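You operate a simulated robot arm through the tools that you are given. There is no shell and no other tool.

You run a simulated two-armed robot. Do the job below in one go: nothing can be reset, and whatever is moved stays where it is left.

## Task
Shut the lower drawer of the service bench. Then take the blue capsule on the front of the mould bench and put it away on the top shelf of the sample rack. Then press the green oven button two times. Then take the lid off the pail of green paste and lay it down on the front of the mould bench. Do these in the order given.

The check looks at the end state, three seconds after you hand in, the way a careful person would. Anything else that was tipped, shoved, dropped, spilled or broken makes it a failure. Lids that push on must go on centred and level and be pressed home; caps that screw on are set level and turned clockwise until they are tight.

## Robot
Two 6-joint arms with three-finger grippers on one trunk, on a base that drives. Base frame: it is fixed to the floor where the robot stands at the start and does not move with it; the origin is under the middle of the robot, x ahead of it, y to its left, z up. Units: mm, degrees, N and s.
The left shoulder is at the start at [40, 147, 1285], the right one opposite. With the tool pointing down near the work surface each hand reaches from about 200 to 400 mm from the robot's upright axis, wherever it stands, measured 20 degrees to its own side. Places, roughly: blue capsule [2000, 1750, 1000]; green oven button [-100, 1500, 1200]; lower drawer of the service bench [3400, 600, 600]; pail of green paste [1750, 1750, 1000]; top shelf of the sample rack (15x59 cm) [1360, 360, 1040]. Payload 2.69 kg a hand.
Tool frame (each hand has its own): the origin (TCP) lies between the finger pads and is the grasp point; the fingertips stand 29 mm ahead of it; z points along the fingers, y is the line along which they close. The gripper opens to 120 mm. The gripper's body begins 78 mm behind the TCP.
Orientation is that of the tool frame in the base frame, as a unit quaternion [w, x, y, z]. With the fingers straight down and closing along the base's y, the tool's x points along the base's -x, its y along +y and its z along -z.

## Interface
- The arms move only by the tool play_rows. It takes "left_targets", "right_targets" or both (then of equal length, played together; a hand with none holds still); each is one flat list of numbers, 7 for each row, row after row: the gripper command, from -1 (shut) to 1 (fully open), values between in proportion, then the shift along the tool's x, y, z in units of 30 mm (1.0 is 30 mm), then the turn, a rotation vector about the tool's x, y, z in units of 4 degrees (1.0 is 4 degrees). In form: [claw, dx, dy, dz, rx, ry, rz, claw, dx, dy, dz, rx, ry, rz, ...]. A call has 1 to 20 rows; each row shifts and turns the commanded pose from where the row before left it, along the tool's axes as they then stand. A call with a number of a shift or a turn outside -1 to 1 is refused whole. Rows are played at 5 a second. More than 50 mm and 8.6 degrees between two rows, or a gripper value outside its range, and nothing of the call is played. Where a pose cannot be reached the arm comes as near as it can. A force on the tool above 40 N (or 10 N above the force at the start of the call, whichever is more), or a blocked arm, ends the call early, and 0.2 s more pass. Each finger halts on what it meets, pressing with about 41 N; the grip force reading is that of the motor and also rises with nothing between the fingers. The clock runs only during rows and for 0.2 s after the last one: add rows that do not move to give the fingers time. It gives the time, the measured TCP pose, the force on the tool (base axes), the opening and the grip force at its end, in the units of the frame above (readings bear some noise), with the torque about the TCP (base axes, N m) and any sound that the robot's microphone picked up.
- Cameras (640 x 400 px; columns grow to the right, rows downward): "scene" is now at [97, 3.2, 1495.1]; the picture's right is [0.10, -0.99, -0.00], its down [-0.71, -0.07, -0.70] and it looks along [0.70, 0.07, -0.71] (base axes); focal length 282 px, centre (320, 200). "left" rides on the left gripper at [63, 0, -104] in its tool frame; the picture's right is [0.00, 1.00, 0.00], its down [-0.83, 0.00, -0.56] and it looks along [-0.56, 0.00, 0.83] (tool axes); focal length 275 px, centre (320, 200). "right" rides on the right gripper at [63, 0, -104] in its tool frame; the picture's right is [0.00, 1.00, 0.00], its down [-0.83, 0.00, -0.56] and it looks along [-0.56, 0.00, 0.83] (tool axes); focal length 275 px, centre (320, 200).
- grab_frame(camera): a new picture of that camera. No time passes.
- move_column(by): slides the trunk up (or, below 0, down) by that many mm; the arms and the scene camera ride with it, the base frame stays. It gives what a move gives, with no picture.
- drive_base(legs): drives the robot by 1 to 6 legs, each [ahead, turn to the left] in mm and degrees, along the robot's own axes; the way and the turn of a leg run together, so that a leg with both is an arc; at most 1500 mm and 180 degrees a leg. The arms and the cameras ride along, it lands a little off, and it stops where it bumps. It gives what a move gives.
- turn_head(pan, tilt): turns the head with the scene camera to pan (to the left, within 86 degrees either way) and tilt (down, from -29 to 69), counted from straight ahead of the robot. It gives what a move gives.
- locate(camera, pixels): for up to 12 pixels [column, row] of the newest picture of that camera ("zoom" is the newest enlarged one), the place [x, y, z] in the base frame of the surface seen there, good to about 3 mm, but the place of the scene camera against the robot may be out by one fixed shift of up to 12 mm in any direction. No time passes.
- close_up(camera, box): a new picture of the part [left, top, right, bottom] of that camera's present view, enlarged. No time passes.
- hand_in(): hands the job in; it is judged then, once.

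Open the grippers and draw the arms clear of the work before you hand the job in, unless the task says otherwise.

The tools are called after "Request:" by a JSON object that holds its "method" and its "body". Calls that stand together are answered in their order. play_rows: Moves the arms, as the interface text tells. Its arguments: {"type":"object","properties":{"left_targets":{"type":"array"},"right_targets":{"type":"array"}},"required":[]} The other tools are called the same way: move_column (by) slides the trunk up or down; drive_base (legs) drives the base; turn_head (pan, tilt) turns the head that bears the scene camera; grab_frame (camera) takes a picture; locate (camera, pixels) gives the place of the surface under pixels of a picture; close_up (camera, box) takes an enlarged picture of a part of a camera's view; hand_in () hands the job in.

At the start:

```text
t: 0.0
left_position: [361.5, 152.9, 829.7]
left_tool_rot: [0.0, 0.0, 1.0, 0.0]
left_ft_force: [0.1, -0.1, -0.7]
left_ft_torque: [0.01, 0.0, 0.03]
left_opening: 119.9
left_finger_force: 0.0
right_position: [417.4, -211.8, 878.8]
right_tool_rot: [0.0, 0.0, 1.0, 0.0]
right_ft_force: [0.3, 0.8, -0.5]
right_ft_torque: [-0.02, 0.05, -0.04]
right_opening: 120.0
right_finger_force: 0.1
trunk travel left (down, up): [-411.0, 86.0]
robot x, y, heading: [-2.8, -1.9, 0.2]
head pan, tilt: [6.0, 45.4]
```

scene: 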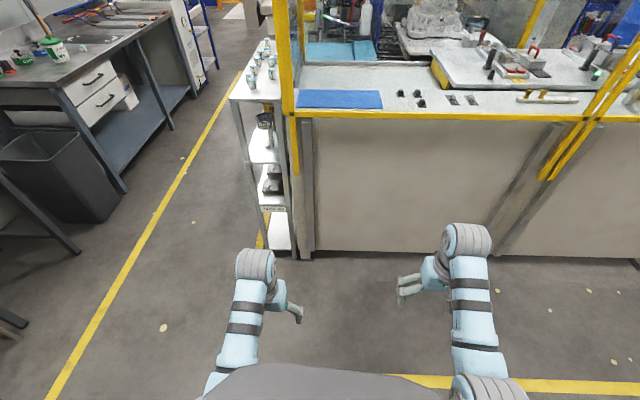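
right: 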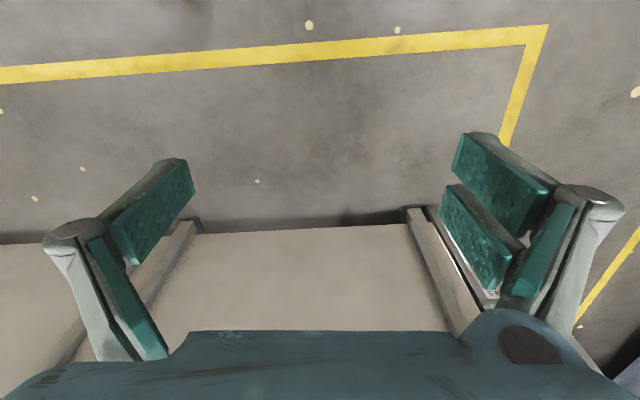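
left: 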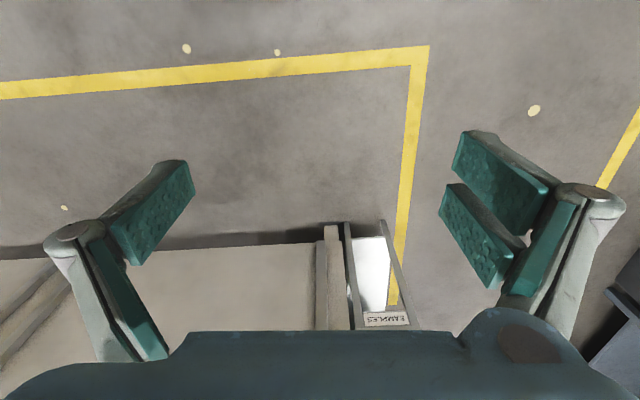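

The first pictures show the sample rack at about (265, 100) in the scene and a bench on the left at (80, 90). I look around with the head before moving anything.

Request:
{"method": "turn_head", "body": {"pan": 0, "tilt": 15}}

Request:
{"method": "grab_frame", "body": {"camera": "scene"}}

Request:
{"method": "turn_head", "body": {"pan": 50, "tilt": 20}}

Request:
{"method": "grab_frame", "body": {"camera": "scene"}}

Request:
{"method": "turn_head", "body": {"pan": 86, "tilt": 20}}

Request:
{"method": "grab_frame", "body": {"camera": "scene"}}

```text
t: 0.9
left_position: [360.6, 151.8, 827.7]
left_tool_rot: [0.0, 0.0, 1.0, 0.001]
left_ft_force: [0.6, 0.4, -0.4]
left_ft_torque: [0.05, -0.01, -0.01]
left_opening: 119.7
left_finger_force: 0.0
right_position: [416.3, -212.2, 879.8]
right_tool_rot: [0.0, -0.001, 1.0, 0.0]
right_ft_force: [0.4, -0.1, 0.5]
right_ft_torque: [0.05, -0.05, -0.03]
right_opening: 119.9
right_finger_force: 0.0
trunk travel left (down, up): [-411.0, 86.0]
robot x, y, heading: [0.6, 0.2, -0.2]
head pan, tilt: [0.0, 15.0]
```

```text
taken
```

scene: 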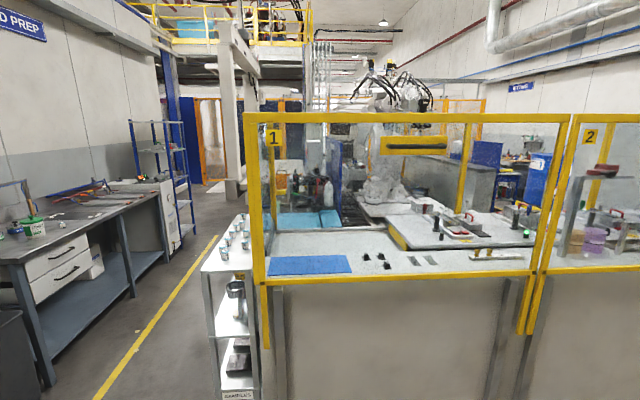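

```text
t: 2.1
left_position: [360.5, 152.5, 829.8]
left_tool_rot: [0.0, 0.001, 1.0, 0.0]
left_ft_force: [-0.7, -0.8, -0.4]
left_ft_torque: [0.01, -0.02, -0.02]
left_opening: 119.9
left_finger_force: 0.0
right_position: [416.5, -211.9, 878.8]
right_tool_rot: [0.0, 0.0, 1.0, 0.0]
right_ft_force: [-0.5, 0.1, 0.8]
right_ft_torque: [0.0, 0.0, 0.0]
right_opening: 120.1
right_finger_force: 0.0
trunk travel left (down, up): [-411.0, 86.0]
robot x, y, heading: [0.4, -0.2, -0.0]
head pan, tilt: [50.0, 20.0]
```

```text
taken
```

scene: 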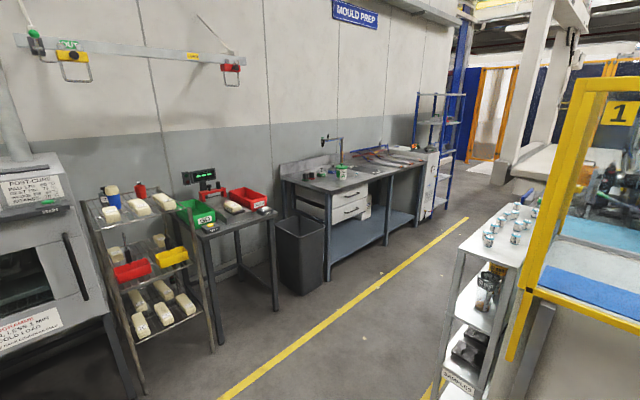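

```text
t: 3.1
left_position: [360.8, 151.7, 828.8]
left_tool_rot: [0.0, -0.001, 1.0, 0.0]
left_ft_force: [-0.4, -0.5, 0.1]
left_ft_torque: [0.02, -0.02, 0.02]
left_opening: 120.2
left_finger_force: 0.0
right_position: [417.1, -213.1, 879.2]
right_tool_rot: [0.001, -0.001, 1.0, 0.0]
right_ft_force: [0.0, 0.3, -1.1]
right_ft_torque: [-0.02, 0.03, 0.0]
right_opening: 119.9
right_finger_force: 0.0
trunk travel left (down, up): [-411.0, 86.0]
robot x, y, heading: [1.5, -1.5, -0.1]
head pan, tilt: [85.9, 20.0]
```

```text
taken
```

scene: 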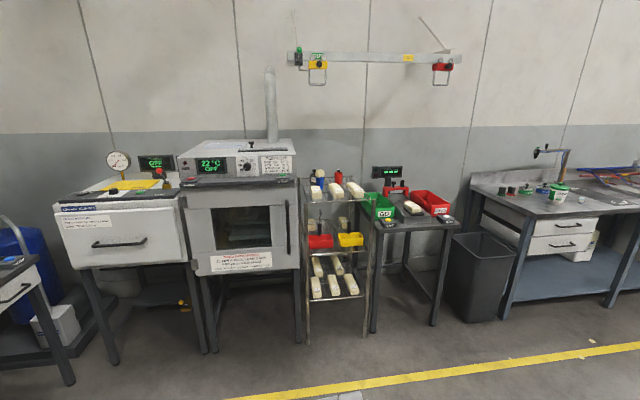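

The pan 86 view shows the oven at (240, 200), its control panel at about (235, 165), and the mould bench at (560, 205). I locate key points in this picture.

Request:
{"method": "locate", "body": {"camera": "scene", "pixels": [[165, 174], [290, 165], [247, 165], [212, 166], [560, 190], [527, 185], [490, 195], [575, 225], [262, 262], [470, 290], [600, 345], [570, 245]]}}

Request:
{"method": "close_up", "body": {"camera": "scene", "box": [130, 120, 330, 245]}}

Request:
{"method": "close_up", "body": {"camera": "scene", "box": [440, 140, 640, 265]}}

```text
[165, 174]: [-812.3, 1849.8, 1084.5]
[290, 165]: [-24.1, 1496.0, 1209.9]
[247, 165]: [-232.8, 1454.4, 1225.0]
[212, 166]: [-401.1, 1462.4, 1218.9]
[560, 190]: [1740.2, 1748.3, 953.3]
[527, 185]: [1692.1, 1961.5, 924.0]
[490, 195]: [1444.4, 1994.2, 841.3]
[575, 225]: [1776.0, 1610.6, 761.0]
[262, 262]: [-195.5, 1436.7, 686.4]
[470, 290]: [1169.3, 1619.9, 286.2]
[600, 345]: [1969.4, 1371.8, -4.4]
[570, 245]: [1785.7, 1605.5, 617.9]
```

```text
3.20 times, centred on (230, 182) of scene
```

zoom: 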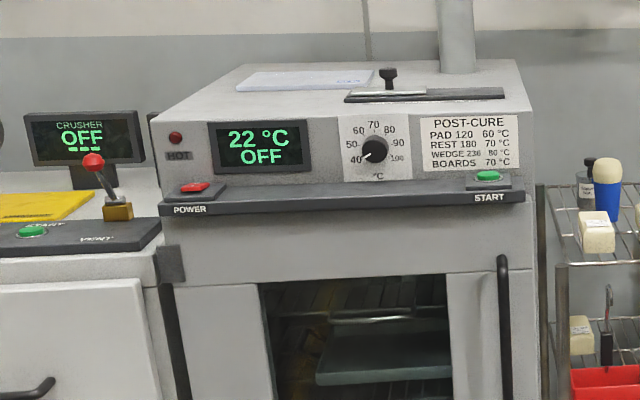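

```text
3.20 times, centred on (540, 202) of scene
```

zoom: 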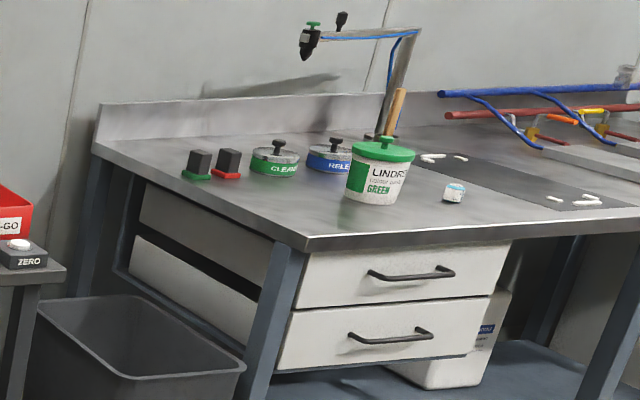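

The zoom shows the pail (380, 165), a small capsule at (454, 192) on the mould bench, and earlier the green START button on the oven ledge at scene (282, 175). I locate these.

Request:
{"method": "locate", "body": {"camera": "zoom", "pixels": [[454, 192], [383, 152], [385, 142], [375, 190], [310, 240], [600, 200], [520, 230], [388, 340], [410, 275], [97, 145], [455, 110], [405, 45]]}}

Request:
{"method": "locate", "body": {"camera": "scene", "pixels": [[282, 175], [282, 180], [270, 183], [240, 184], [190, 178], [278, 172], [295, 178]]}}

```text
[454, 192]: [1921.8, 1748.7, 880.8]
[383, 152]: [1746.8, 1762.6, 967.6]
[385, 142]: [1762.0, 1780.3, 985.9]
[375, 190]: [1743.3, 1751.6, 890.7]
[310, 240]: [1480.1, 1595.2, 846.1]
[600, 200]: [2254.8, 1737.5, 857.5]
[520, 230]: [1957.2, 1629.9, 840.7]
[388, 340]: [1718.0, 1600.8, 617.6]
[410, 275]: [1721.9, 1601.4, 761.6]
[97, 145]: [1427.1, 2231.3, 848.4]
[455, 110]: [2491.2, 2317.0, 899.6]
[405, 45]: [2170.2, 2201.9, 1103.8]
```

```text
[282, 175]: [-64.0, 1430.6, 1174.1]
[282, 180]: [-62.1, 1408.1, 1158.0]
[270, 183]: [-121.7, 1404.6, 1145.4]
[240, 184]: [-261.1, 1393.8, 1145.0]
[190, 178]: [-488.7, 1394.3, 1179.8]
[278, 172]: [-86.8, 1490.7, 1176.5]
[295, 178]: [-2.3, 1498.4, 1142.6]
```

Mould bench top is at z≈850, its front edge at y≈1600. Next I look toward the sample rack and corridor to plan the drive to the service bench.

Request:
{"method": "turn_head", "body": {"pan": 20, "tilt": 25}}

Request:
{"method": "grab_frame", "body": {"camera": "scene"}}

Request:
{"method": "close_up", "body": {"camera": "scene", "box": [300, 60, 460, 160]}}

Request:
{"method": "close_up", "body": {"camera": "scene", "box": [240, 120, 440, 245]}}

```text
t: 4.5
left_position: [360.9, 153.3, 829.8]
left_tool_rot: [0.0, 0.0, 1.0, 0.0]
left_ft_force: [-0.4, -0.1, -0.1]
left_ft_torque: [-0.02, 0.0, -0.01]
left_opening: 119.9
left_finger_force: 0.1
right_position: [416.9, -212.0, 879.4]
right_tool_rot: [0.0, 0.0, 1.0, 0.0]
right_ft_force: [0.0, 0.4, 0.9]
right_ft_torque: [0.01, 0.0, 0.01]
right_opening: 120.1
right_finger_force: 0.0
trunk travel left (down, up): [-411.0, 86.0]
robot x, y, heading: [0.8, -2.0, 0.1]
head pan, tilt: [20.0, 25.0]
```

```text
taken
```

scene: 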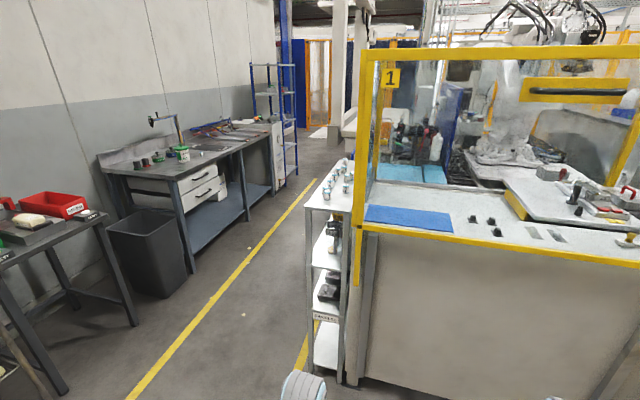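

```text
4.00 times, centred on (380, 110) of scene
```

zoom: 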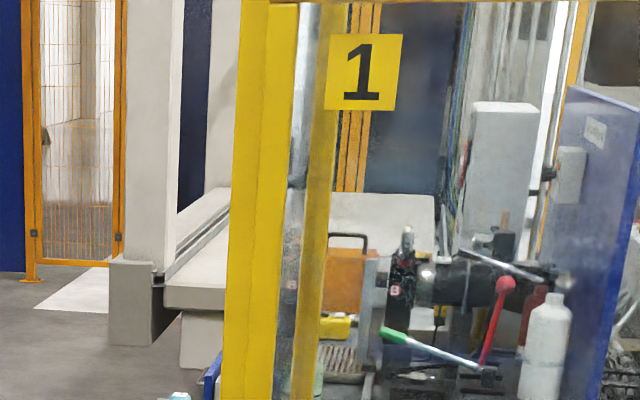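

```text
3.20 times, centred on (340, 182) of scene
```

zoom: 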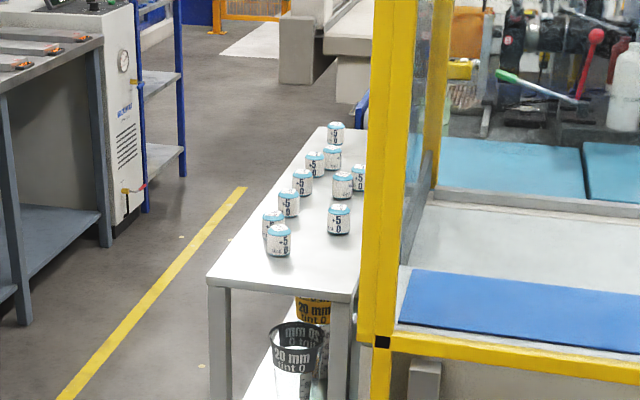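

The zoom shows the rack's top shelf with about ten upright capsules (270–360, 130–250) and free room at the near end around (280, 270). I locate these points and floor points of the corridor.

Request:
{"method": "locate", "body": {"camera": "zoom", "pixels": [[210, 278], [350, 292], [280, 275], [320, 128], [360, 135], [280, 228], [340, 210], [280, 250], [160, 280], [240, 190], [210, 130], [310, 250]]}}

Request:
{"method": "locate", "body": {"camera": "scene", "pixels": [[140, 390], [250, 260], [315, 180], [300, 150], [345, 380], [370, 190], [280, 150], [360, 240], [190, 270], [340, 140], [135, 320]]}}

```text
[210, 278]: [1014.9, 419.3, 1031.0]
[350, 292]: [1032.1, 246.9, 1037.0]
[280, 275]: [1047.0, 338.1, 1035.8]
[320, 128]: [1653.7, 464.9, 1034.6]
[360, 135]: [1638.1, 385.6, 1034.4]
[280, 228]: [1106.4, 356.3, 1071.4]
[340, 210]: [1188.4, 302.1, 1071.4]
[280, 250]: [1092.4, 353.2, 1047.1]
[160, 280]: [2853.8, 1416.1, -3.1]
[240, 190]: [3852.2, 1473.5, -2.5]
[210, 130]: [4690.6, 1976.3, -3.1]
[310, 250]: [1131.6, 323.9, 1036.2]
```

```text
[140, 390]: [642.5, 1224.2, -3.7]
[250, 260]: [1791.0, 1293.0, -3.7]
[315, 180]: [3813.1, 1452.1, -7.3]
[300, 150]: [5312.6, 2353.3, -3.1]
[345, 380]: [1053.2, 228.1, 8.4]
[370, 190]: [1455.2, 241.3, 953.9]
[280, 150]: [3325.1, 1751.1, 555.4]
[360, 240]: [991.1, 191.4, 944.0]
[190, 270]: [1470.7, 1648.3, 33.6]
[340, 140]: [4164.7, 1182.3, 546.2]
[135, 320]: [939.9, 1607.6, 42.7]
```

The rack top runs from x≈1015 to 1655 at y≈245–465, z≈1036, and the corridor is about 1.1 m wide, turned about 4° from base x. I drive left into the corridor, then ahead along it.

Request:
{"method": "drive_base", "body": {"legs": [[0, 67], [950, 0], [0, -63]]}}

Request:
{"method": "turn_head", "body": {"pan": 0, "tilt": 20}}

Request:
{"method": "grab_frame", "body": {"camera": "scene"}}

```text
t: 15.2
left_position: [697.0, 1061.0, 829.6]
left_tool_rot: [0.0, -0.044, 0.999, 0.0]
left_ft_force: [0.4, 0.8, -0.1]
left_ft_torque: [0.01, -0.01, 0.01]
left_opening: 120.1
left_finger_force: 0.1
right_position: [784.8, 702.1, 880.1]
right_tool_rot: [0.0, -0.043, 0.999, 0.0]
right_ft_force: [0.8, 0.3, -0.4]
right_ft_torque: [-0.02, 0.02, 0.0]
right_opening: 120.1
right_finger_force: 0.0
trunk travel left (down, up): [-411.0, 86.0]
robot x, y, heading: [349.6, 877.0, 5.1]
head pan, tilt: [20.0, 25.0]
```

```text
t: 16.0
left_position: [697.0, 1060.5, 829.6]
left_tool_rot: [-0.001, -0.043, 0.999, 0.0]
left_ft_force: [0.4, 0.5, -0.4]
left_ft_torque: [0.04, 0.0, 0.0]
left_opening: 120.3
left_finger_force: 0.1
right_position: [785.9, 701.4, 880.0]
right_tool_rot: [0.0, -0.043, 0.999, 0.0]
right_ft_force: [0.2, -0.4, -0.2]
right_ft_torque: [0.01, 0.0, -0.02]
right_opening: 120.2
right_finger_force: 0.0
trunk travel left (down, up): [-411.0, 86.0]
robot x, y, heading: [352.7, 875.6, 5.0]
head pan, tilt: [0.0, 20.0]
```

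```text
taken
```

scene: 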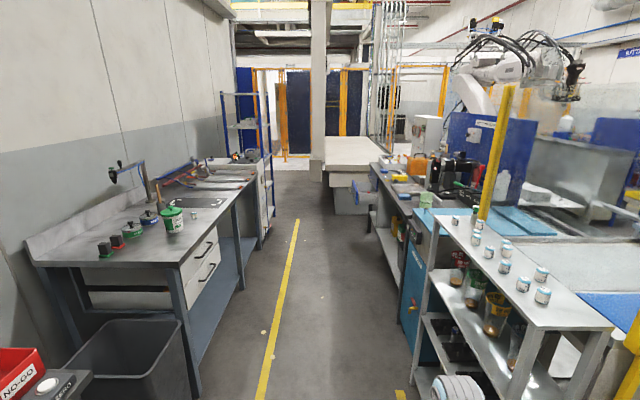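

The corridor is clear; the service bench seems to be on the right behind the rack, at (385, 200). I drive 1100 ahead and look closer.

Request:
{"method": "close_up", "body": {"camera": "scene", "box": [320, 130, 480, 230]}}

Request:
{"method": "drive_base", "body": {"legs": [[1200, 0]]}}

Request:
{"method": "turn_head", "body": {"pan": -15, "tilt": 30}}

Request:
{"method": "grab_frame", "body": {"camera": "scene"}}

```text
4.00 times, centred on (400, 180) of scene
```

zoom: 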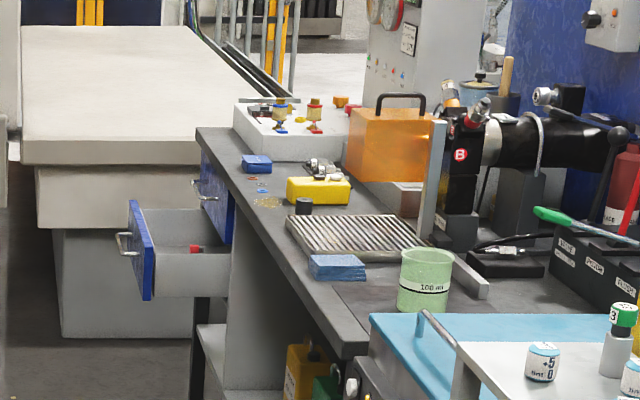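

```text
t: 22.1
left_position: [1898.8, 1151.6, 829.5]
left_tool_rot: [0.0, -0.038, 0.999, 0.001]
left_ft_force: [0.9, -0.9, 0.5]
left_ft_torque: [-0.01, 0.03, 0.02]
left_opening: 120.3
left_finger_force: 0.1
right_position: [1980.9, 792.8, 879.3]
right_tool_rot: [0.001, -0.036, 0.999, 0.0]
right_ft_force: [1.2, -0.1, -0.1]
right_ft_torque: [0.01, -0.04, 0.0]
right_opening: 120.1
right_finger_force: 0.0
trunk travel left (down, up): [-411.0, 86.0]
robot x, y, heading: [1552.7, 976.1, 4.0]
head pan, tilt: [0.0, 20.0]
```

```text
t: 22.9
left_position: [1897.9, 1151.8, 829.0]
left_tool_rot: [0.0, -0.038, 0.999, 0.0]
left_ft_force: [-0.1, -0.9, -0.3]
left_ft_torque: [-0.01, 0.02, -0.05]
left_opening: 120.1
left_finger_force: 0.1
right_position: [1981.6, 793.5, 880.6]
right_tool_rot: [0.0, -0.037, 0.999, 0.001]
right_ft_force: [0.0, 0.5, -0.9]
right_ft_torque: [-0.02, 0.04, 0.0]
right_opening: 119.8
right_finger_force: 0.1
trunk travel left (down, up): [-411.0, 86.0]
robot x, y, heading: [1549.2, 974.9, 4.2]
head pan, tilt: [-15.0, 30.0]
```

```text
taken
```

scene: 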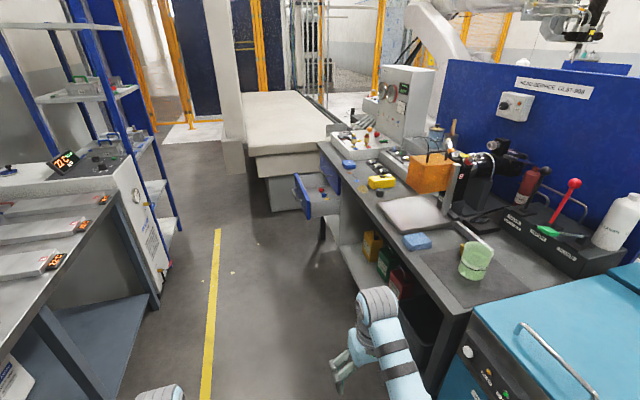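

The open blue-faced lower drawer is at (303, 198) in the scene picture. I zoom in and locate its face and the bench.

Request:
{"method": "close_up", "body": {"camera": "scene", "box": [270, 130, 430, 230]}}

Request:
{"method": "locate", "body": {"camera": "zoom", "pixels": [[130, 230], [160, 300], [120, 190], [155, 215], [105, 225], [220, 240], [280, 170], [205, 55], [230, 120], [270, 245], [205, 225], [370, 300]]}}

Request:
{"method": "locate", "body": {"camera": "scene", "pixels": [[320, 150], [462, 312], [345, 190], [400, 250], [215, 250], [205, 350], [265, 235], [180, 230], [155, 300], [120, 190], [285, 210], [250, 150]]}}

```text
4.00 times, centred on (350, 180) of scene
```

zoom: 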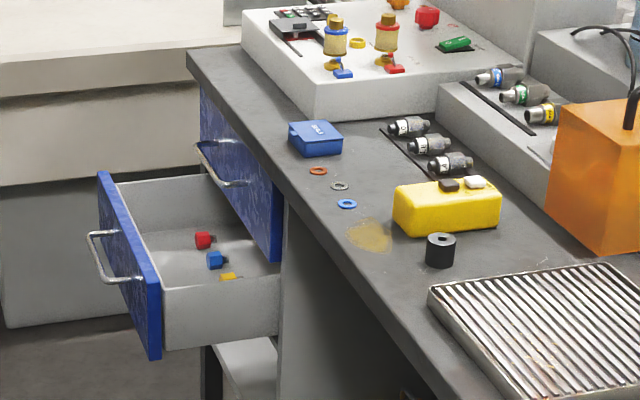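

```text
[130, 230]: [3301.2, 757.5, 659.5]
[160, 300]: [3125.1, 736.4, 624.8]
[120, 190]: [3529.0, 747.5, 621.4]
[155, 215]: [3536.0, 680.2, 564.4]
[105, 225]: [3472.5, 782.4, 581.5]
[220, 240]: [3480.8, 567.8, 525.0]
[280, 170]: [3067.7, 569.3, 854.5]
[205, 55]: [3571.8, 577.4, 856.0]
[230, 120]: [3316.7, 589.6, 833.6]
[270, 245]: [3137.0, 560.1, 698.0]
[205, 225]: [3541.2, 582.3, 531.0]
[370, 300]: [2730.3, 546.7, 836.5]
```

```text
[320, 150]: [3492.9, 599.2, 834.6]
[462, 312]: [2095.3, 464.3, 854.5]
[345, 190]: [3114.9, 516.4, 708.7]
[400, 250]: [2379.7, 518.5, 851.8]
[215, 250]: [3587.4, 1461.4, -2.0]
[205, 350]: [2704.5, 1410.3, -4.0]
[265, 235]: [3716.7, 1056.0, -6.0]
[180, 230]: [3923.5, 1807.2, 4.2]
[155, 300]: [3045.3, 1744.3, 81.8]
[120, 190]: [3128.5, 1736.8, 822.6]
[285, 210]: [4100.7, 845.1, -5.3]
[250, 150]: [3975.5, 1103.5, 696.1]
```

The drawer face spans x≈3125–3530 at y≈745, z≈520–660, with the bench front at y≈575–600, so it stands about 160 mm open. I drive along the corridor to about (3330, 1230) and turn to face the bench.

Request:
{"method": "drive_base", "body": {"legs": [[0, 4], [1500, 0], [300, 0], [0, -94]]}}

Request:
{"method": "turn_head", "body": {"pan": 0, "tilt": 50}}

Request:
{"method": "grab_frame", "body": {"camera": "scene"}}

Request:
{"method": "grab_frame", "body": {"camera": "left"}}

Request:
{"method": "grab_frame", "body": {"camera": "right"}}

```text
t: 36.4
left_position: [3522.7, 881.2, 829.7]
left_tool_rot: [0.0, 0.68, 0.733, 0.0]
left_ft_force: [-0.6, -0.4, -0.2]
left_ft_torque: [0.01, 0.04, 0.0]
left_opening: 120.4
left_finger_force: 0.0
right_position: [3161.7, 799.1, 880.2]
right_tool_rot: [0.001, 0.681, 0.732, 0.0]
right_ft_force: [-0.2, -0.4, 0.6]
right_ft_torque: [0.02, 0.02, 0.02]
right_opening: 119.9
right_finger_force: 0.1
trunk travel left (down, up): [-411.0, 86.0]
robot x, y, heading: [3343.9, 1227.2, -85.7]
head pan, tilt: [-15.0, 30.0]
```

```text
t: 37.3
left_position: [3522.0, 881.8, 829.5]
left_tool_rot: [0.001, 0.68, 0.733, -0.001]
left_ft_force: [0.0, 0.8, 0.3]
left_ft_torque: [0.07, 0.02, 0.0]
left_opening: 120.1
left_finger_force: 0.0
right_position: [3162.3, 797.7, 880.8]
right_tool_rot: [0.0, 0.681, 0.733, 0.0]
right_ft_force: [0.5, -0.5, 0.4]
right_ft_torque: [-0.02, -0.01, 0.03]
right_opening: 119.9
right_finger_force: 0.0
trunk travel left (down, up): [-411.0, 86.0]
robot x, y, heading: [3337.5, 1226.4, -86.0]
head pan, tilt: [0.0, 50.0]
```

```text
taken
```

scene: 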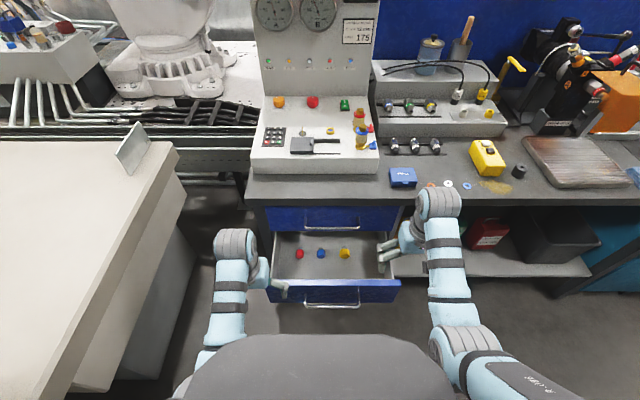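

```text
taken
```

left: 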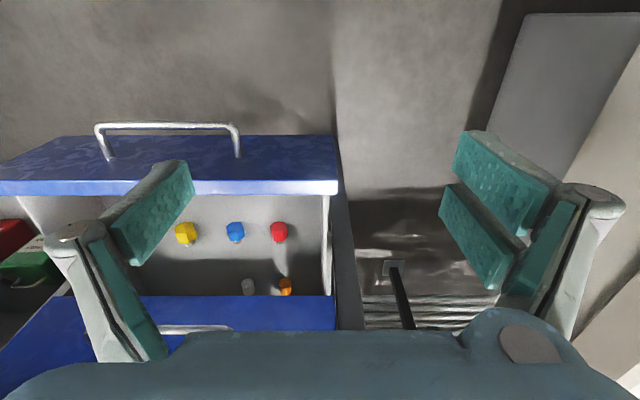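

```text
taken
```

right: 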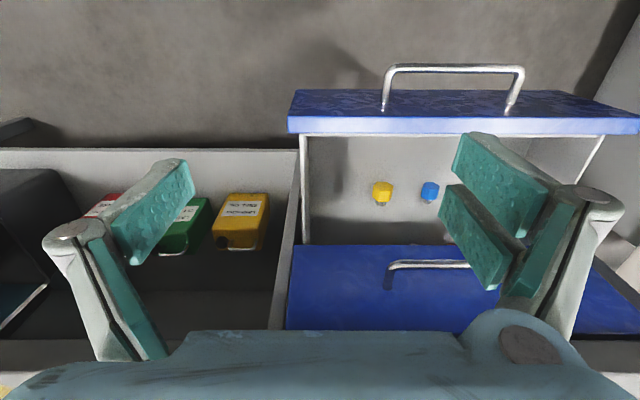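

Both hand cameras see the open drawer: face top edge at (170, 190) and handle bar at (170, 125) in the left picture. I locate the face, handle and upper drawer.

Request:
{"method": "locate", "body": {"camera": "left", "pixels": [[170, 188], [30, 190], [335, 188], [170, 126], [100, 140], [238, 140], [200, 155], [300, 150], [180, 328], [280, 305], [345, 300], [332, 230]]}}

Request:
{"method": "locate", "body": {"camera": "right", "pixels": [[450, 124], [292, 120], [600, 122], [455, 68], [385, 95], [515, 95], [430, 264], [360, 252], [330, 330], [320, 100], [430, 195], [300, 265]]}}

Request:
{"method": "close_up", "body": {"camera": "scene", "box": [240, 180, 440, 305]}}

```text
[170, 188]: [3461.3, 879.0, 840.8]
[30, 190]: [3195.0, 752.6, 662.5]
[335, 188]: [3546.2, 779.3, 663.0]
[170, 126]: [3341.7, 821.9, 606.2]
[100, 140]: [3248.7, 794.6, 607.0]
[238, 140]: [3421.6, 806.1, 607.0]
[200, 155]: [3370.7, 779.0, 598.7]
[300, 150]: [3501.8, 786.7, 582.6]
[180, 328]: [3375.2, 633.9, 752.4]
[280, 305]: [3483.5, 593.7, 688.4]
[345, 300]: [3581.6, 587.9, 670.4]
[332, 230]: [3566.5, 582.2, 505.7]
```

```text
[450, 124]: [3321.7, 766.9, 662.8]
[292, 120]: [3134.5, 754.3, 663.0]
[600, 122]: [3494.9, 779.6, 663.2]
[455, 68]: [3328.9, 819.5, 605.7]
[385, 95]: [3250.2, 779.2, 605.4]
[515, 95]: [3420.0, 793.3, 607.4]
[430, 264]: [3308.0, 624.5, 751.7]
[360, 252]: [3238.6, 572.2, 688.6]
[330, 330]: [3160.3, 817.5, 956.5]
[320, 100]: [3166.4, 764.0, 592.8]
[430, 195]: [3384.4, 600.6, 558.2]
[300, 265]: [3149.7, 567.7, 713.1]
```

```text
3.20 times, centred on (340, 242) of scene
```

zoom: 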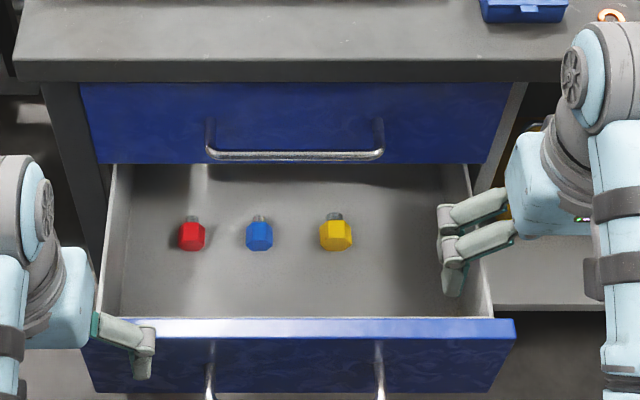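

The face's front surface is at y≈765–787 with handles centred at x≈3335, and the shut position is flush with the upper drawer at y≈580. I'll push with the closed left hand, pitched forward, on the face left of the handle; first I pitch the left hand 44° and pull the right hand back.

Request:
{"method": "play_rows", "body": {"left_targets": [-1, 0, 0, 0, 0, -1, 0, -1, 0, 0, 0, 0, -1, 0, -1, 0, 0, 0, 0, -1, 0, -1, 0, 0, 0, 0, -1, 0, -1, 0, 0, 0, 0, -1, 0, -1, 0, 0, 0, 0, -1, 0, -1, 0, 0, 0, 0, -1, 0, -1, 0, 0, 0, 0, -1, 0, -1, 0, 0, 0, 0, -1, 0, -1, 0, 0, 0, 0, -1, 0, -1, 0, 0, 0, 0, -1, 0, -1, 0, 0, 0, 0, -1, 0], "right_targets": [1, 1, 0, 0, 0, 0, 0, 1, 1, 0, 0, 0, 0, 0, 1, 1, 0, 0, 0, 0, 0, 1, 1, 0, 0, 0, 0, 0, 1, 0, 0, -1, 0, 0, 0, 1, 0, 0, -1, 0, 0, 0, 1, 0, 0, -1, 0, 0, 0, 1, 0, 0, 0, 0, 0, 0, 1, 0, 0, 0, 0, 0, 0, 1, 0, 0, 0, 0, 0, 0, 1, 0, 0, 0, 0, 0, 0, 1, 0, 0, 0, 0, 0, 0]}}

```text
t: 38.8
left_position: [3551.3, 811.1, 886.7]
left_tool_rot: [0.235, 0.656, 0.694, -0.18]
left_ft_force: [-0.5, -0.4, -0.3]
left_ft_torque: [0.01, -0.02, 0.02]
left_opening: 0.2
left_finger_force: 28.9
right_position: [3154.0, 907.0, 849.3]
right_tool_rot: [0.0, 0.681, 0.733, -0.001]
right_ft_force: [-0.1, -0.1, -0.9]
right_ft_torque: [-0.05, 0.0, 0.01]
right_opening: 120.1
right_finger_force: 0.0
right hand out of reach, approached as far as the arm can: row 1, 2, 3, 4, 5, 6, 7
trunk travel left (down, up): [-411.0, 86.0]
robot x, y, heading: [3336.9, 1231.3, -85.7]
head pan, tilt: [0.0, 50.0]
stopped in row 7 (left hand): the arm was blocked; the commanded pose is now the measured one
```

The left arm reported blocked at row 7 with the hand pitched about 30° at (3551, 811, 887). I look at the scene to see why.

Request:
{"method": "grab_frame", "body": {"camera": "scene"}}

Request:
{"method": "grab_frame", "body": {"camera": "left"}}

Request:
{"method": "grab_frame", "body": {"camera": "right"}}

```text
taken
```

scene: 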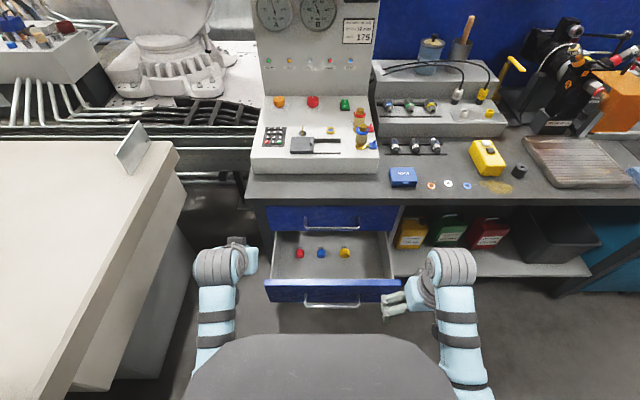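

```text
taken
```

left: 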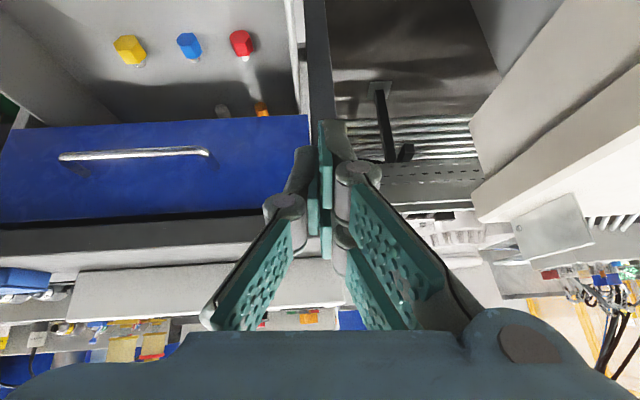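

```text
taken
```

right: 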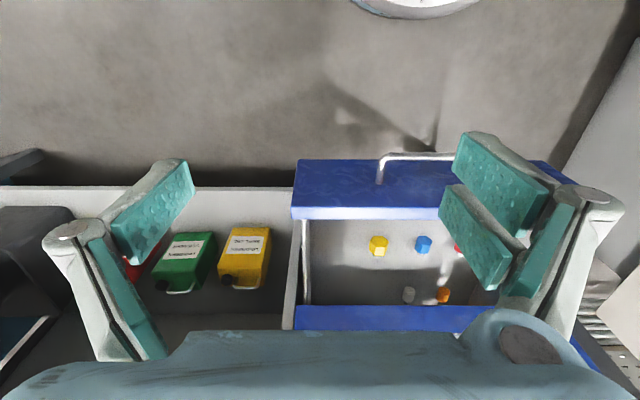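

The left hand is tilted about 34° toward the bench, which is enough to push the face left of the handle (x≈3495) clear of the upper handle. I back off 70 mm, then lower the trunk 250 mm.

Request:
{"method": "drive_base", "body": {"legs": [[-70, 0]]}}

Request:
{"method": "move_column", "body": {"by": -250}}

Request:
{"method": "play_rows", "body": {"left_targets": [-1, 0, -0.9, 0, 0, 0, 0, -1, 0, -0.9, 0, 0, 0, 0]}}

Request:
{"method": "grab_frame", "body": {"camera": "left"}}

Request:
{"method": "grab_frame", "body": {"camera": "scene"}}

```text
t: 39.8
left_position: [3545.7, 876.7, 882.9]
left_tool_rot: [0.233, 0.656, 0.696, -0.177]
left_ft_force: [0.3, 0.0, 0.6]
left_ft_torque: [0.04, -0.03, 0.04]
left_opening: 0.0
left_finger_force: 28.1
right_position: [3149.3, 970.6, 847.4]
right_tool_rot: [-0.002, 0.681, 0.733, 0.001]
right_ft_force: [-0.1, -0.5, -0.8]
right_ft_torque: [0.04, 0.01, 0.0]
right_opening: 119.9
right_finger_force: 0.0
trunk travel left (down, up): [-411.0, 86.0]
robot x, y, heading: [3338.2, 1299.0, -86.1]
head pan, tilt: [0.0, 50.0]
```

```text
t: 42.3
left_position: [3545.8, 879.8, 639.0]
left_tool_rot: [0.236, 0.655, 0.695, -0.179]
left_ft_force: [0.1, 0.2, -1.2]
left_ft_torque: [0.01, -0.03, -0.01]
left_opening: 0.1
left_finger_force: 28.4
right_position: [3149.4, 974.7, 601.1]
right_tool_rot: [0.001, 0.681, 0.733, 0.0]
right_ft_force: [1.4, -0.6, 0.0]
right_ft_torque: [0.01, 0.02, 0.0]
right_opening: 119.9
right_finger_force: 0.1
trunk travel left (down, up): [-161.0, 336.0]
robot x, y, heading: [3338.2, 1299.9, -85.8]
head pan, tilt: [0.0, 50.0]
```

```text
t: 43.0
left_position: [3577.6, 873.1, 635.0]
left_tool_rot: [0.304, 0.666, 0.671, -0.117]
left_ft_force: [0.4, 0.5, -0.3]
left_ft_torque: [0.01, -0.01, -0.01]
left_opening: 0.0
left_finger_force: 27.7
right_position: [3149.4, 975.9, 600.1]
right_tool_rot: [0.0, 0.681, 0.732, -0.001]
right_ft_force: [-1.5, 0.0, 0.2]
right_ft_torque: [-0.01, -0.02, -0.03]
right_opening: 120.0
right_finger_force: 0.1
trunk travel left (down, up): [-161.0, 336.0]
robot x, y, heading: [3336.6, 1302.4, -85.6]
head pan, tilt: [0.0, 50.0]
stopped in row 2 (left hand): the arm was blocked; the commanded pose is now the measured one
```

```text
taken
```

left: 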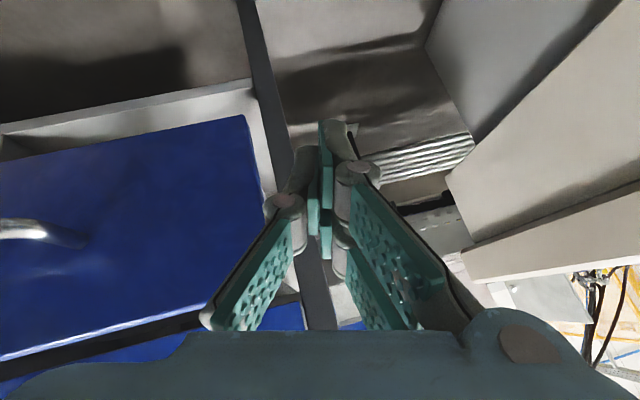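

```text
taken
```

scene: 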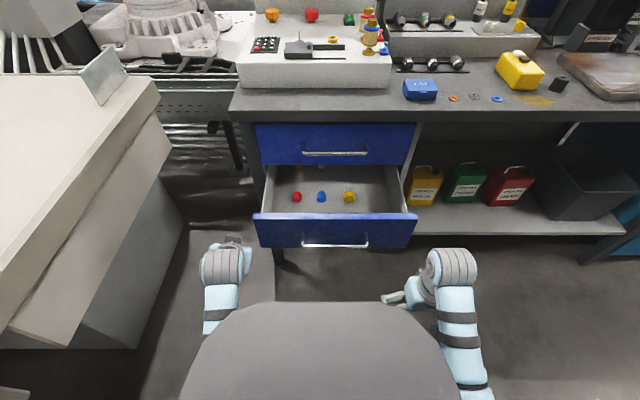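

The left arm drifted to (3577, 873) instead of moving right, so it is near some limit in this posture. I use the base instead: turning right 12° swings the fingertips to about x≈3482, y≈814, in front of the face left of the handle.

Request:
{"method": "drive_base", "body": {"legs": [[0, -12]]}}

Request:
{"method": "grab_frame", "body": {"camera": "left"}}

Request:
{"method": "grab_frame", "body": {"camera": "scene"}}

```text
t: 44.1
left_position: [3486.0, 832.0, 635.5]
left_tool_rot: [0.291, 0.733, 0.597, -0.149]
left_ft_force: [-0.1, 0.2, 0.5]
left_ft_torque: [0.01, 0.03, 0.01]
left_opening: 0.0
left_finger_force: 28.8
right_position: [3086.1, 1021.4, 599.8]
right_tool_rot: [0.001, 0.754, 0.657, -0.001]
right_ft_force: [-0.8, 0.2, -0.3]
right_ft_torque: [0.02, 0.01, 0.0]
right_opening: 120.0
right_finger_force: 0.2
trunk travel left (down, up): [-161.0, 336.0]
robot x, y, heading: [3333.7, 1296.0, -98.0]
head pan, tilt: [0.0, 50.0]
```

```text
taken
```

left: 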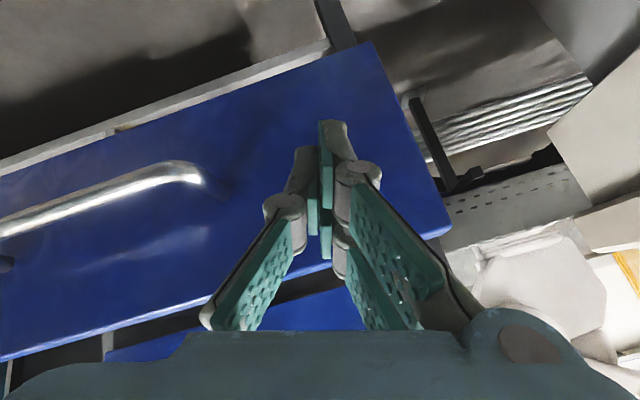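

```text
taken
```

scene: 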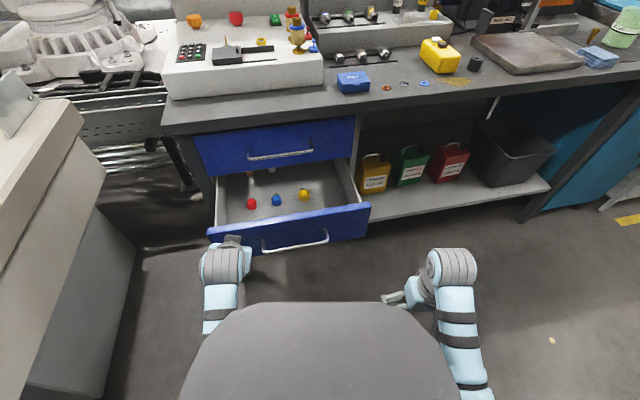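

The fingertips stand about 30 mm in front of the face, left of the handle. I test the arm with a 20 mm step toward the bench.

Request:
{"method": "play_rows", "body": {"left_targets": [-1, -0.51, 0.13, 0.41, 0, 0, 0, -1, 0, 0, 0, 0, 0, 0]}}

```text
t: 44.7
left_position: [3483.9, 814.6, 632.1]
left_tool_rot: [0.288, 0.733, 0.598, -0.148]
left_ft_force: [0.3, -0.4, 0.5]
left_ft_torque: [-0.03, 0.04, -0.01]
left_opening: 0.2
left_finger_force: 28.3
right_position: [3085.9, 1022.3, 599.3]
right_tool_rot: [0.001, 0.754, 0.657, -0.002]
right_ft_force: [-0.3, -0.7, 0.7]
right_ft_torque: [0.01, 0.0, 0.01]
right_opening: 120.2
right_finger_force: 0.2
trunk travel left (down, up): [-161.0, 336.0]
robot x, y, heading: [3335.3, 1296.5, -97.8]
head pan, tilt: [0.0, 50.0]
```

The arm follows forward well (y 832 → 815). I continue pushing in 20 mm steps.

Request:
{"method": "play_rows", "body": {"left_targets": [-1, -0.51, 0.13, 0.41, 0, 0, 0, -1, -0.51, 0.13, 0.41, 0, 0, 0, -1, -0.51, 0.13, 0.41, 0, 0, 0, -1, -0.51, 0.13, 0.41, 0, 0, 0, -1, -0.51, 0.13, 0.41, 0, 0, 0, -1, 0, 0, 0, 0, 0, 0]}}

Request:
{"method": "grab_frame", "body": {"camera": "left"}}

Request:
{"method": "grab_frame", "body": {"camera": "scene"}}

```text
t: 46.1
left_position: [3494.2, 711.9, 635.2]
left_tool_rot: [0.29, 0.733, 0.597, -0.148]
left_ft_force: [0.3, -1.0, 0.7]
left_ft_torque: [-0.01, -0.01, -0.02]
left_opening: 0.1
left_finger_force: 28.3
right_position: [3086.4, 1021.5, 599.7]
right_tool_rot: [0.0, 0.754, 0.657, -0.001]
right_ft_force: [-0.1, 0.0, 0.1]
right_ft_torque: [0.05, 0.0, 0.0]
right_opening: 119.9
right_finger_force: 0.0
trunk travel left (down, up): [-161.0, 336.0]
robot x, y, heading: [3337.7, 1296.5, -97.6]
head pan, tilt: [0.0, 50.0]
```

```text
taken
```

left: 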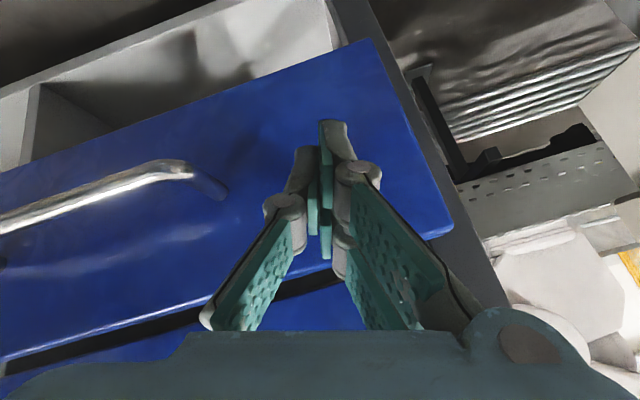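

```text
taken
```

scene: 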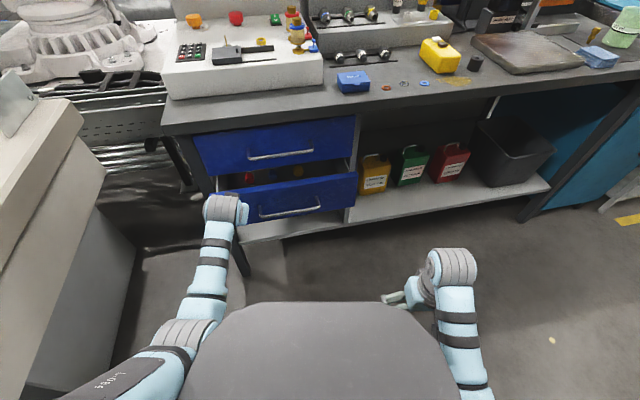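

The drawer is sliding in; the fingertip is at y≈694 and shut is at about y≈590. I keep pushing.

Request:
{"method": "play_rows", "body": {"left_targets": [-1, -0.51, 0.13, 0.41, 0, 0, 0, -1, -0.51, 0.13, 0.41, 0, 0, 0, -1, -0.51, 0.13, 0.41, 0, 0, 0, -1, -0.51, 0.13, 0.41, 0, 0, 0, -1, 0, 0, 0, 0, 0, 0]}}

Request:
{"method": "grab_frame", "body": {"camera": "left"}}

Request:
{"method": "grab_frame", "body": {"camera": "scene"}}

```text
t: 47.3
left_position: [3501.9, 632.0, 634.1]
left_tool_rot: [0.291, 0.733, 0.597, -0.15]
left_ft_force: [-0.3, -0.2, -0.4]
left_ft_torque: [0.03, 0.0, 0.01]
left_opening: 0.1
left_finger_force: 29.0
right_position: [3085.8, 1021.6, 600.6]
right_tool_rot: [0.001, 0.753, 0.658, 0.0]
right_ft_force: [-0.1, -0.6, 0.0]
right_ft_torque: [0.03, -0.02, -0.02]
right_opening: 119.9
right_finger_force: 0.0
trunk travel left (down, up): [-161.0, 336.0]
robot x, y, heading: [3338.3, 1297.6, -97.7]
head pan, tilt: [0.0, 50.0]
```

```text
taken
```

left: 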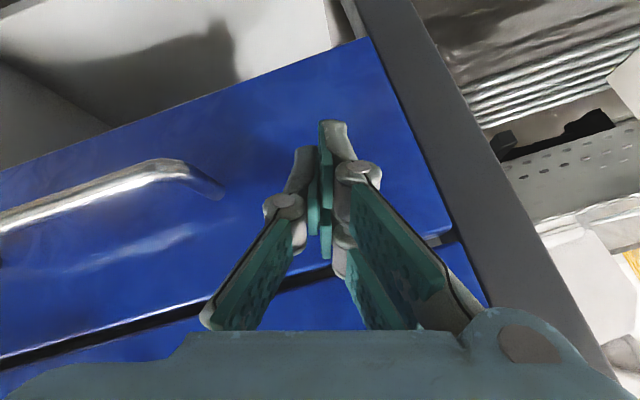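

```text
taken
```

scene: 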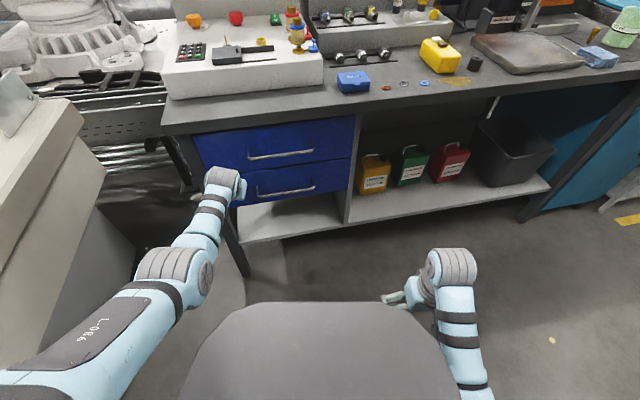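

Nearly shut: the fingertip is at y≈614. I push the rest in 7 mm steps and watch the force.

Request:
{"method": "play_rows", "body": {"left_targets": [-1, -0.18, 0.045, 0.143, 0, 0, 0, -1, -0.18, 0.045, 0.143, 0, 0, 0, -1, -0.18, 0.045, 0.143, 0, 0, 0, -1, -0.18, 0.045, 0.143, 0, 0, 0]}}

Request:
{"method": "grab_frame", "body": {"camera": "left"}}

Request:
{"method": "close_up", "body": {"camera": "scene", "box": [180, 100, 380, 225]}}

```text
t: 48.0
left_position: [3501.2, 627.0, 632.3]
left_tool_rot: [0.286, 0.734, 0.599, -0.144]
left_ft_force: [-1.1, 21.3, 11.9]
left_ft_torque: [-0.27, -0.08, 0.07]
left_opening: 0.2
left_finger_force: 28.5
left hand out of reach, approached as far as the arm can: row 3
right_position: [3086.2, 1025.3, 602.5]
right_tool_rot: [0.002, 0.753, 0.658, -0.002]
right_ft_force: [0.6, -0.1, 0.3]
right_ft_torque: [0.01, 0.02, -0.01]
right_opening: 119.8
right_finger_force: 0.0
trunk travel left (down, up): [-161.0, 336.0]
robot x, y, heading: [3338.8, 1299.4, -97.5]
head pan, tilt: [0.0, 50.0]
stopped in row 3 (left hand): the force on the tool passed its limit at 48 N (the readings are from after the stop); the commanded pose is now the measured one
```

```text
taken
```

left: 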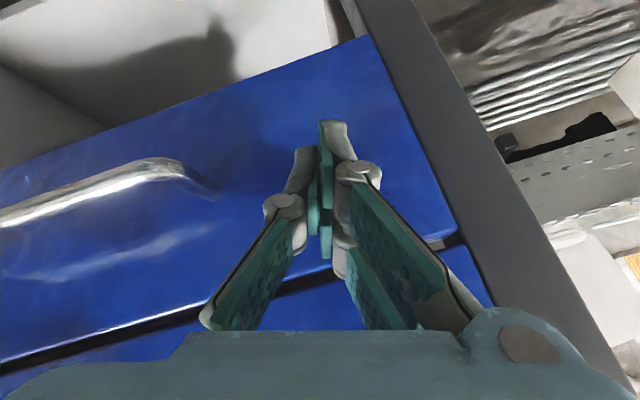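

```text
3.20 times, centred on (280, 162) of scene
```

zoom: 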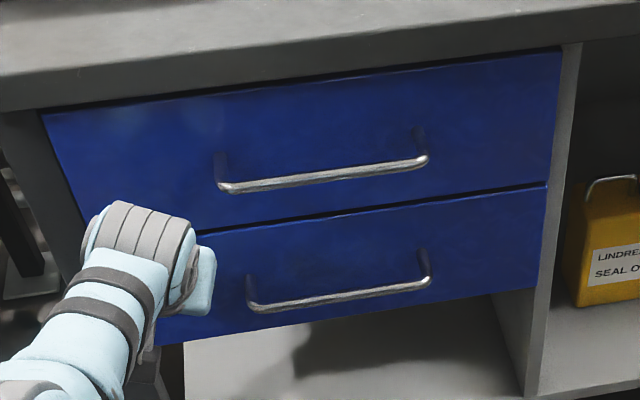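

The force jumped to 48 N, meaning the drawer met its stop. I compare upper and lower face planes to confirm it is shut.

Request:
{"method": "locate", "body": {"camera": "zoom", "pixels": [[350, 130], [360, 250], [500, 130], [500, 240], [480, 180], [480, 215], [320, 185], [340, 292], [565, 200], [320, 205], [330, 232]]}}

Request:
{"method": "locate", "body": {"camera": "left", "pixels": [[120, 340], [140, 290], [420, 200], [440, 230], [460, 250], [380, 150], [100, 200], [250, 150]]}}

```text
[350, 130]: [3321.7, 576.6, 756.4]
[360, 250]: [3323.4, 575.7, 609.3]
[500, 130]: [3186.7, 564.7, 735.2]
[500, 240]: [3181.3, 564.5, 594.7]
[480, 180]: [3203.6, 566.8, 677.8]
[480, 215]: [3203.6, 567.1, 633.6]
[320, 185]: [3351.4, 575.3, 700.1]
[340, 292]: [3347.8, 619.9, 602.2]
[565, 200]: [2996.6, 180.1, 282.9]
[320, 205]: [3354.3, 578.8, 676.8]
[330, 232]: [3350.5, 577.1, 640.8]
```

```text
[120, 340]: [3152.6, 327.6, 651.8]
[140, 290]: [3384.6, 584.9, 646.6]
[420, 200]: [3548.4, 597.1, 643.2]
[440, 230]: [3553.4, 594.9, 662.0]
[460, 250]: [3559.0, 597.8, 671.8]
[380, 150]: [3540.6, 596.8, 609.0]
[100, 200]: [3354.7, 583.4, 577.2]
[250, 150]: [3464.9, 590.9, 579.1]
```

Upper and lower faces are flush within 1 mm (e.g. y 564.7 vs 564.5), so the drawer is shut. I retract the left hand.

Request:
{"method": "play_rows", "body": {"left_targets": [-1, 0.51, -0.13, -0.41, 0, 0, 0, -1, 0.51, -0.13, -0.41, 0, 0, 0, -1, 0.51, -0.13, -0.41, 0, 0, 0, -1, 0.51, -0.13, -0.41, 0, 0, 0, -1, 0.51, -0.13, -0.41, 0, 0, 0, -1, 0.51, -0.13, -0.41, 0, 0, 0]}}

Request:
{"method": "move_column", "body": {"by": 250}}

```text
t: 49.4
left_position: [3492.6, 744.4, 632.1]
left_tool_rot: [0.285, 0.734, 0.6, -0.144]
left_ft_force: [1.1, 0.7, -0.5]
left_ft_torque: [-0.01, -0.02, 0.02]
left_opening: 0.1
left_finger_force: 28.3
right_position: [3086.9, 1022.8, 599.6]
right_tool_rot: [0.0, 0.754, 0.657, -0.001]
right_ft_force: [0.6, 0.5, 0.3]
right_ft_torque: [0.0, 0.0, 0.0]
right_opening: 120.0
right_finger_force: 0.0
trunk travel left (down, up): [-161.0, 336.0]
robot x, y, heading: [3337.8, 1300.5, -97.8]
head pan, tilt: [0.0, 50.0]
```

```text
t: 52.0
left_position: [3491.5, 743.4, 880.6]
left_tool_rot: [0.285, 0.735, 0.599, -0.143]
left_ft_force: [0.2, 0.7, -0.2]
left_ft_torque: [0.0, -0.03, 0.0]
left_opening: 0.0
left_finger_force: 28.4
right_position: [3086.0, 1021.6, 849.4]
right_tool_rot: [0.0, 0.754, 0.657, 0.0]
right_ft_force: [0.4, 0.5, 0.7]
right_ft_torque: [-0.01, -0.02, 0.0]
right_opening: 119.9
right_finger_force: 0.0
trunk travel left (down, up): [-411.0, 86.0]
robot x, y, heading: [3335.0, 1301.6, -97.8]
head pan, tilt: [0.0, 50.0]
```

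Now I bring the left hand back 100 mm and rotate it back to pointing straight down (rotation vector about (14, 34, −4)° in the tool frame).

Request:
{"method": "play_rows", "body": {"left_targets": [-1, 0.51, -0.13, -0.41, 0, 0, 0, -1, 0.51, -0.13, -0.41, 0, 0, 0, -1, 0.51, -0.13, -0.41, 0, 0, 0, -1, 0.51, -0.13, -0.41, 0, 0, 0, -1, 0.51, -0.13, -0.41, 0, 0, 0, -1, 0, 0, 0, 0.352, 0.86, -0.091, -1, 0, 0, 0, 0.352, 0.86, -0.091, -1, 0, 0, 0, 0.352, 0.86, -0.091, -1, 0, 0, 0, 0.352, 0.86, -0.091, -1, 0, 0, 0, 0.352, 0.86, -0.091, -1, 0, 0, 0, 0.352, 0.86, -0.091, -1, 0, 0, 0, 0.352, 0.86, -0.091, -1, 0, 0, 0, 0.352, 0.86, -0.091, -1, 0, 0, 0, 0.352, 0.86, -0.091, -1, 0, 0, 0, 0.352, 0.86, -0.091]}}

```text
t: 55.2
left_position: [3482.9, 844.1, 883.1]
left_tool_rot: [-0.001, 0.754, 0.657, 0.0]
left_ft_force: [0.1, -0.2, -0.3]
left_ft_torque: [0.02, -0.01, 0.0]
left_opening: 0.0
left_finger_force: 28.8
right_position: [3085.7, 1022.4, 850.2]
right_tool_rot: [0.0, 0.754, 0.657, 0.0]
right_ft_force: [-0.1, 0.0, 0.0]
right_ft_torque: [0.03, 0.0, -0.04]
right_opening: 120.0
right_finger_force: 0.1
trunk travel left (down, up): [-411.0, 86.0]
robot x, y, heading: [3337.5, 1298.7, -97.6]
head pan, tilt: [0.0, 50.0]
```

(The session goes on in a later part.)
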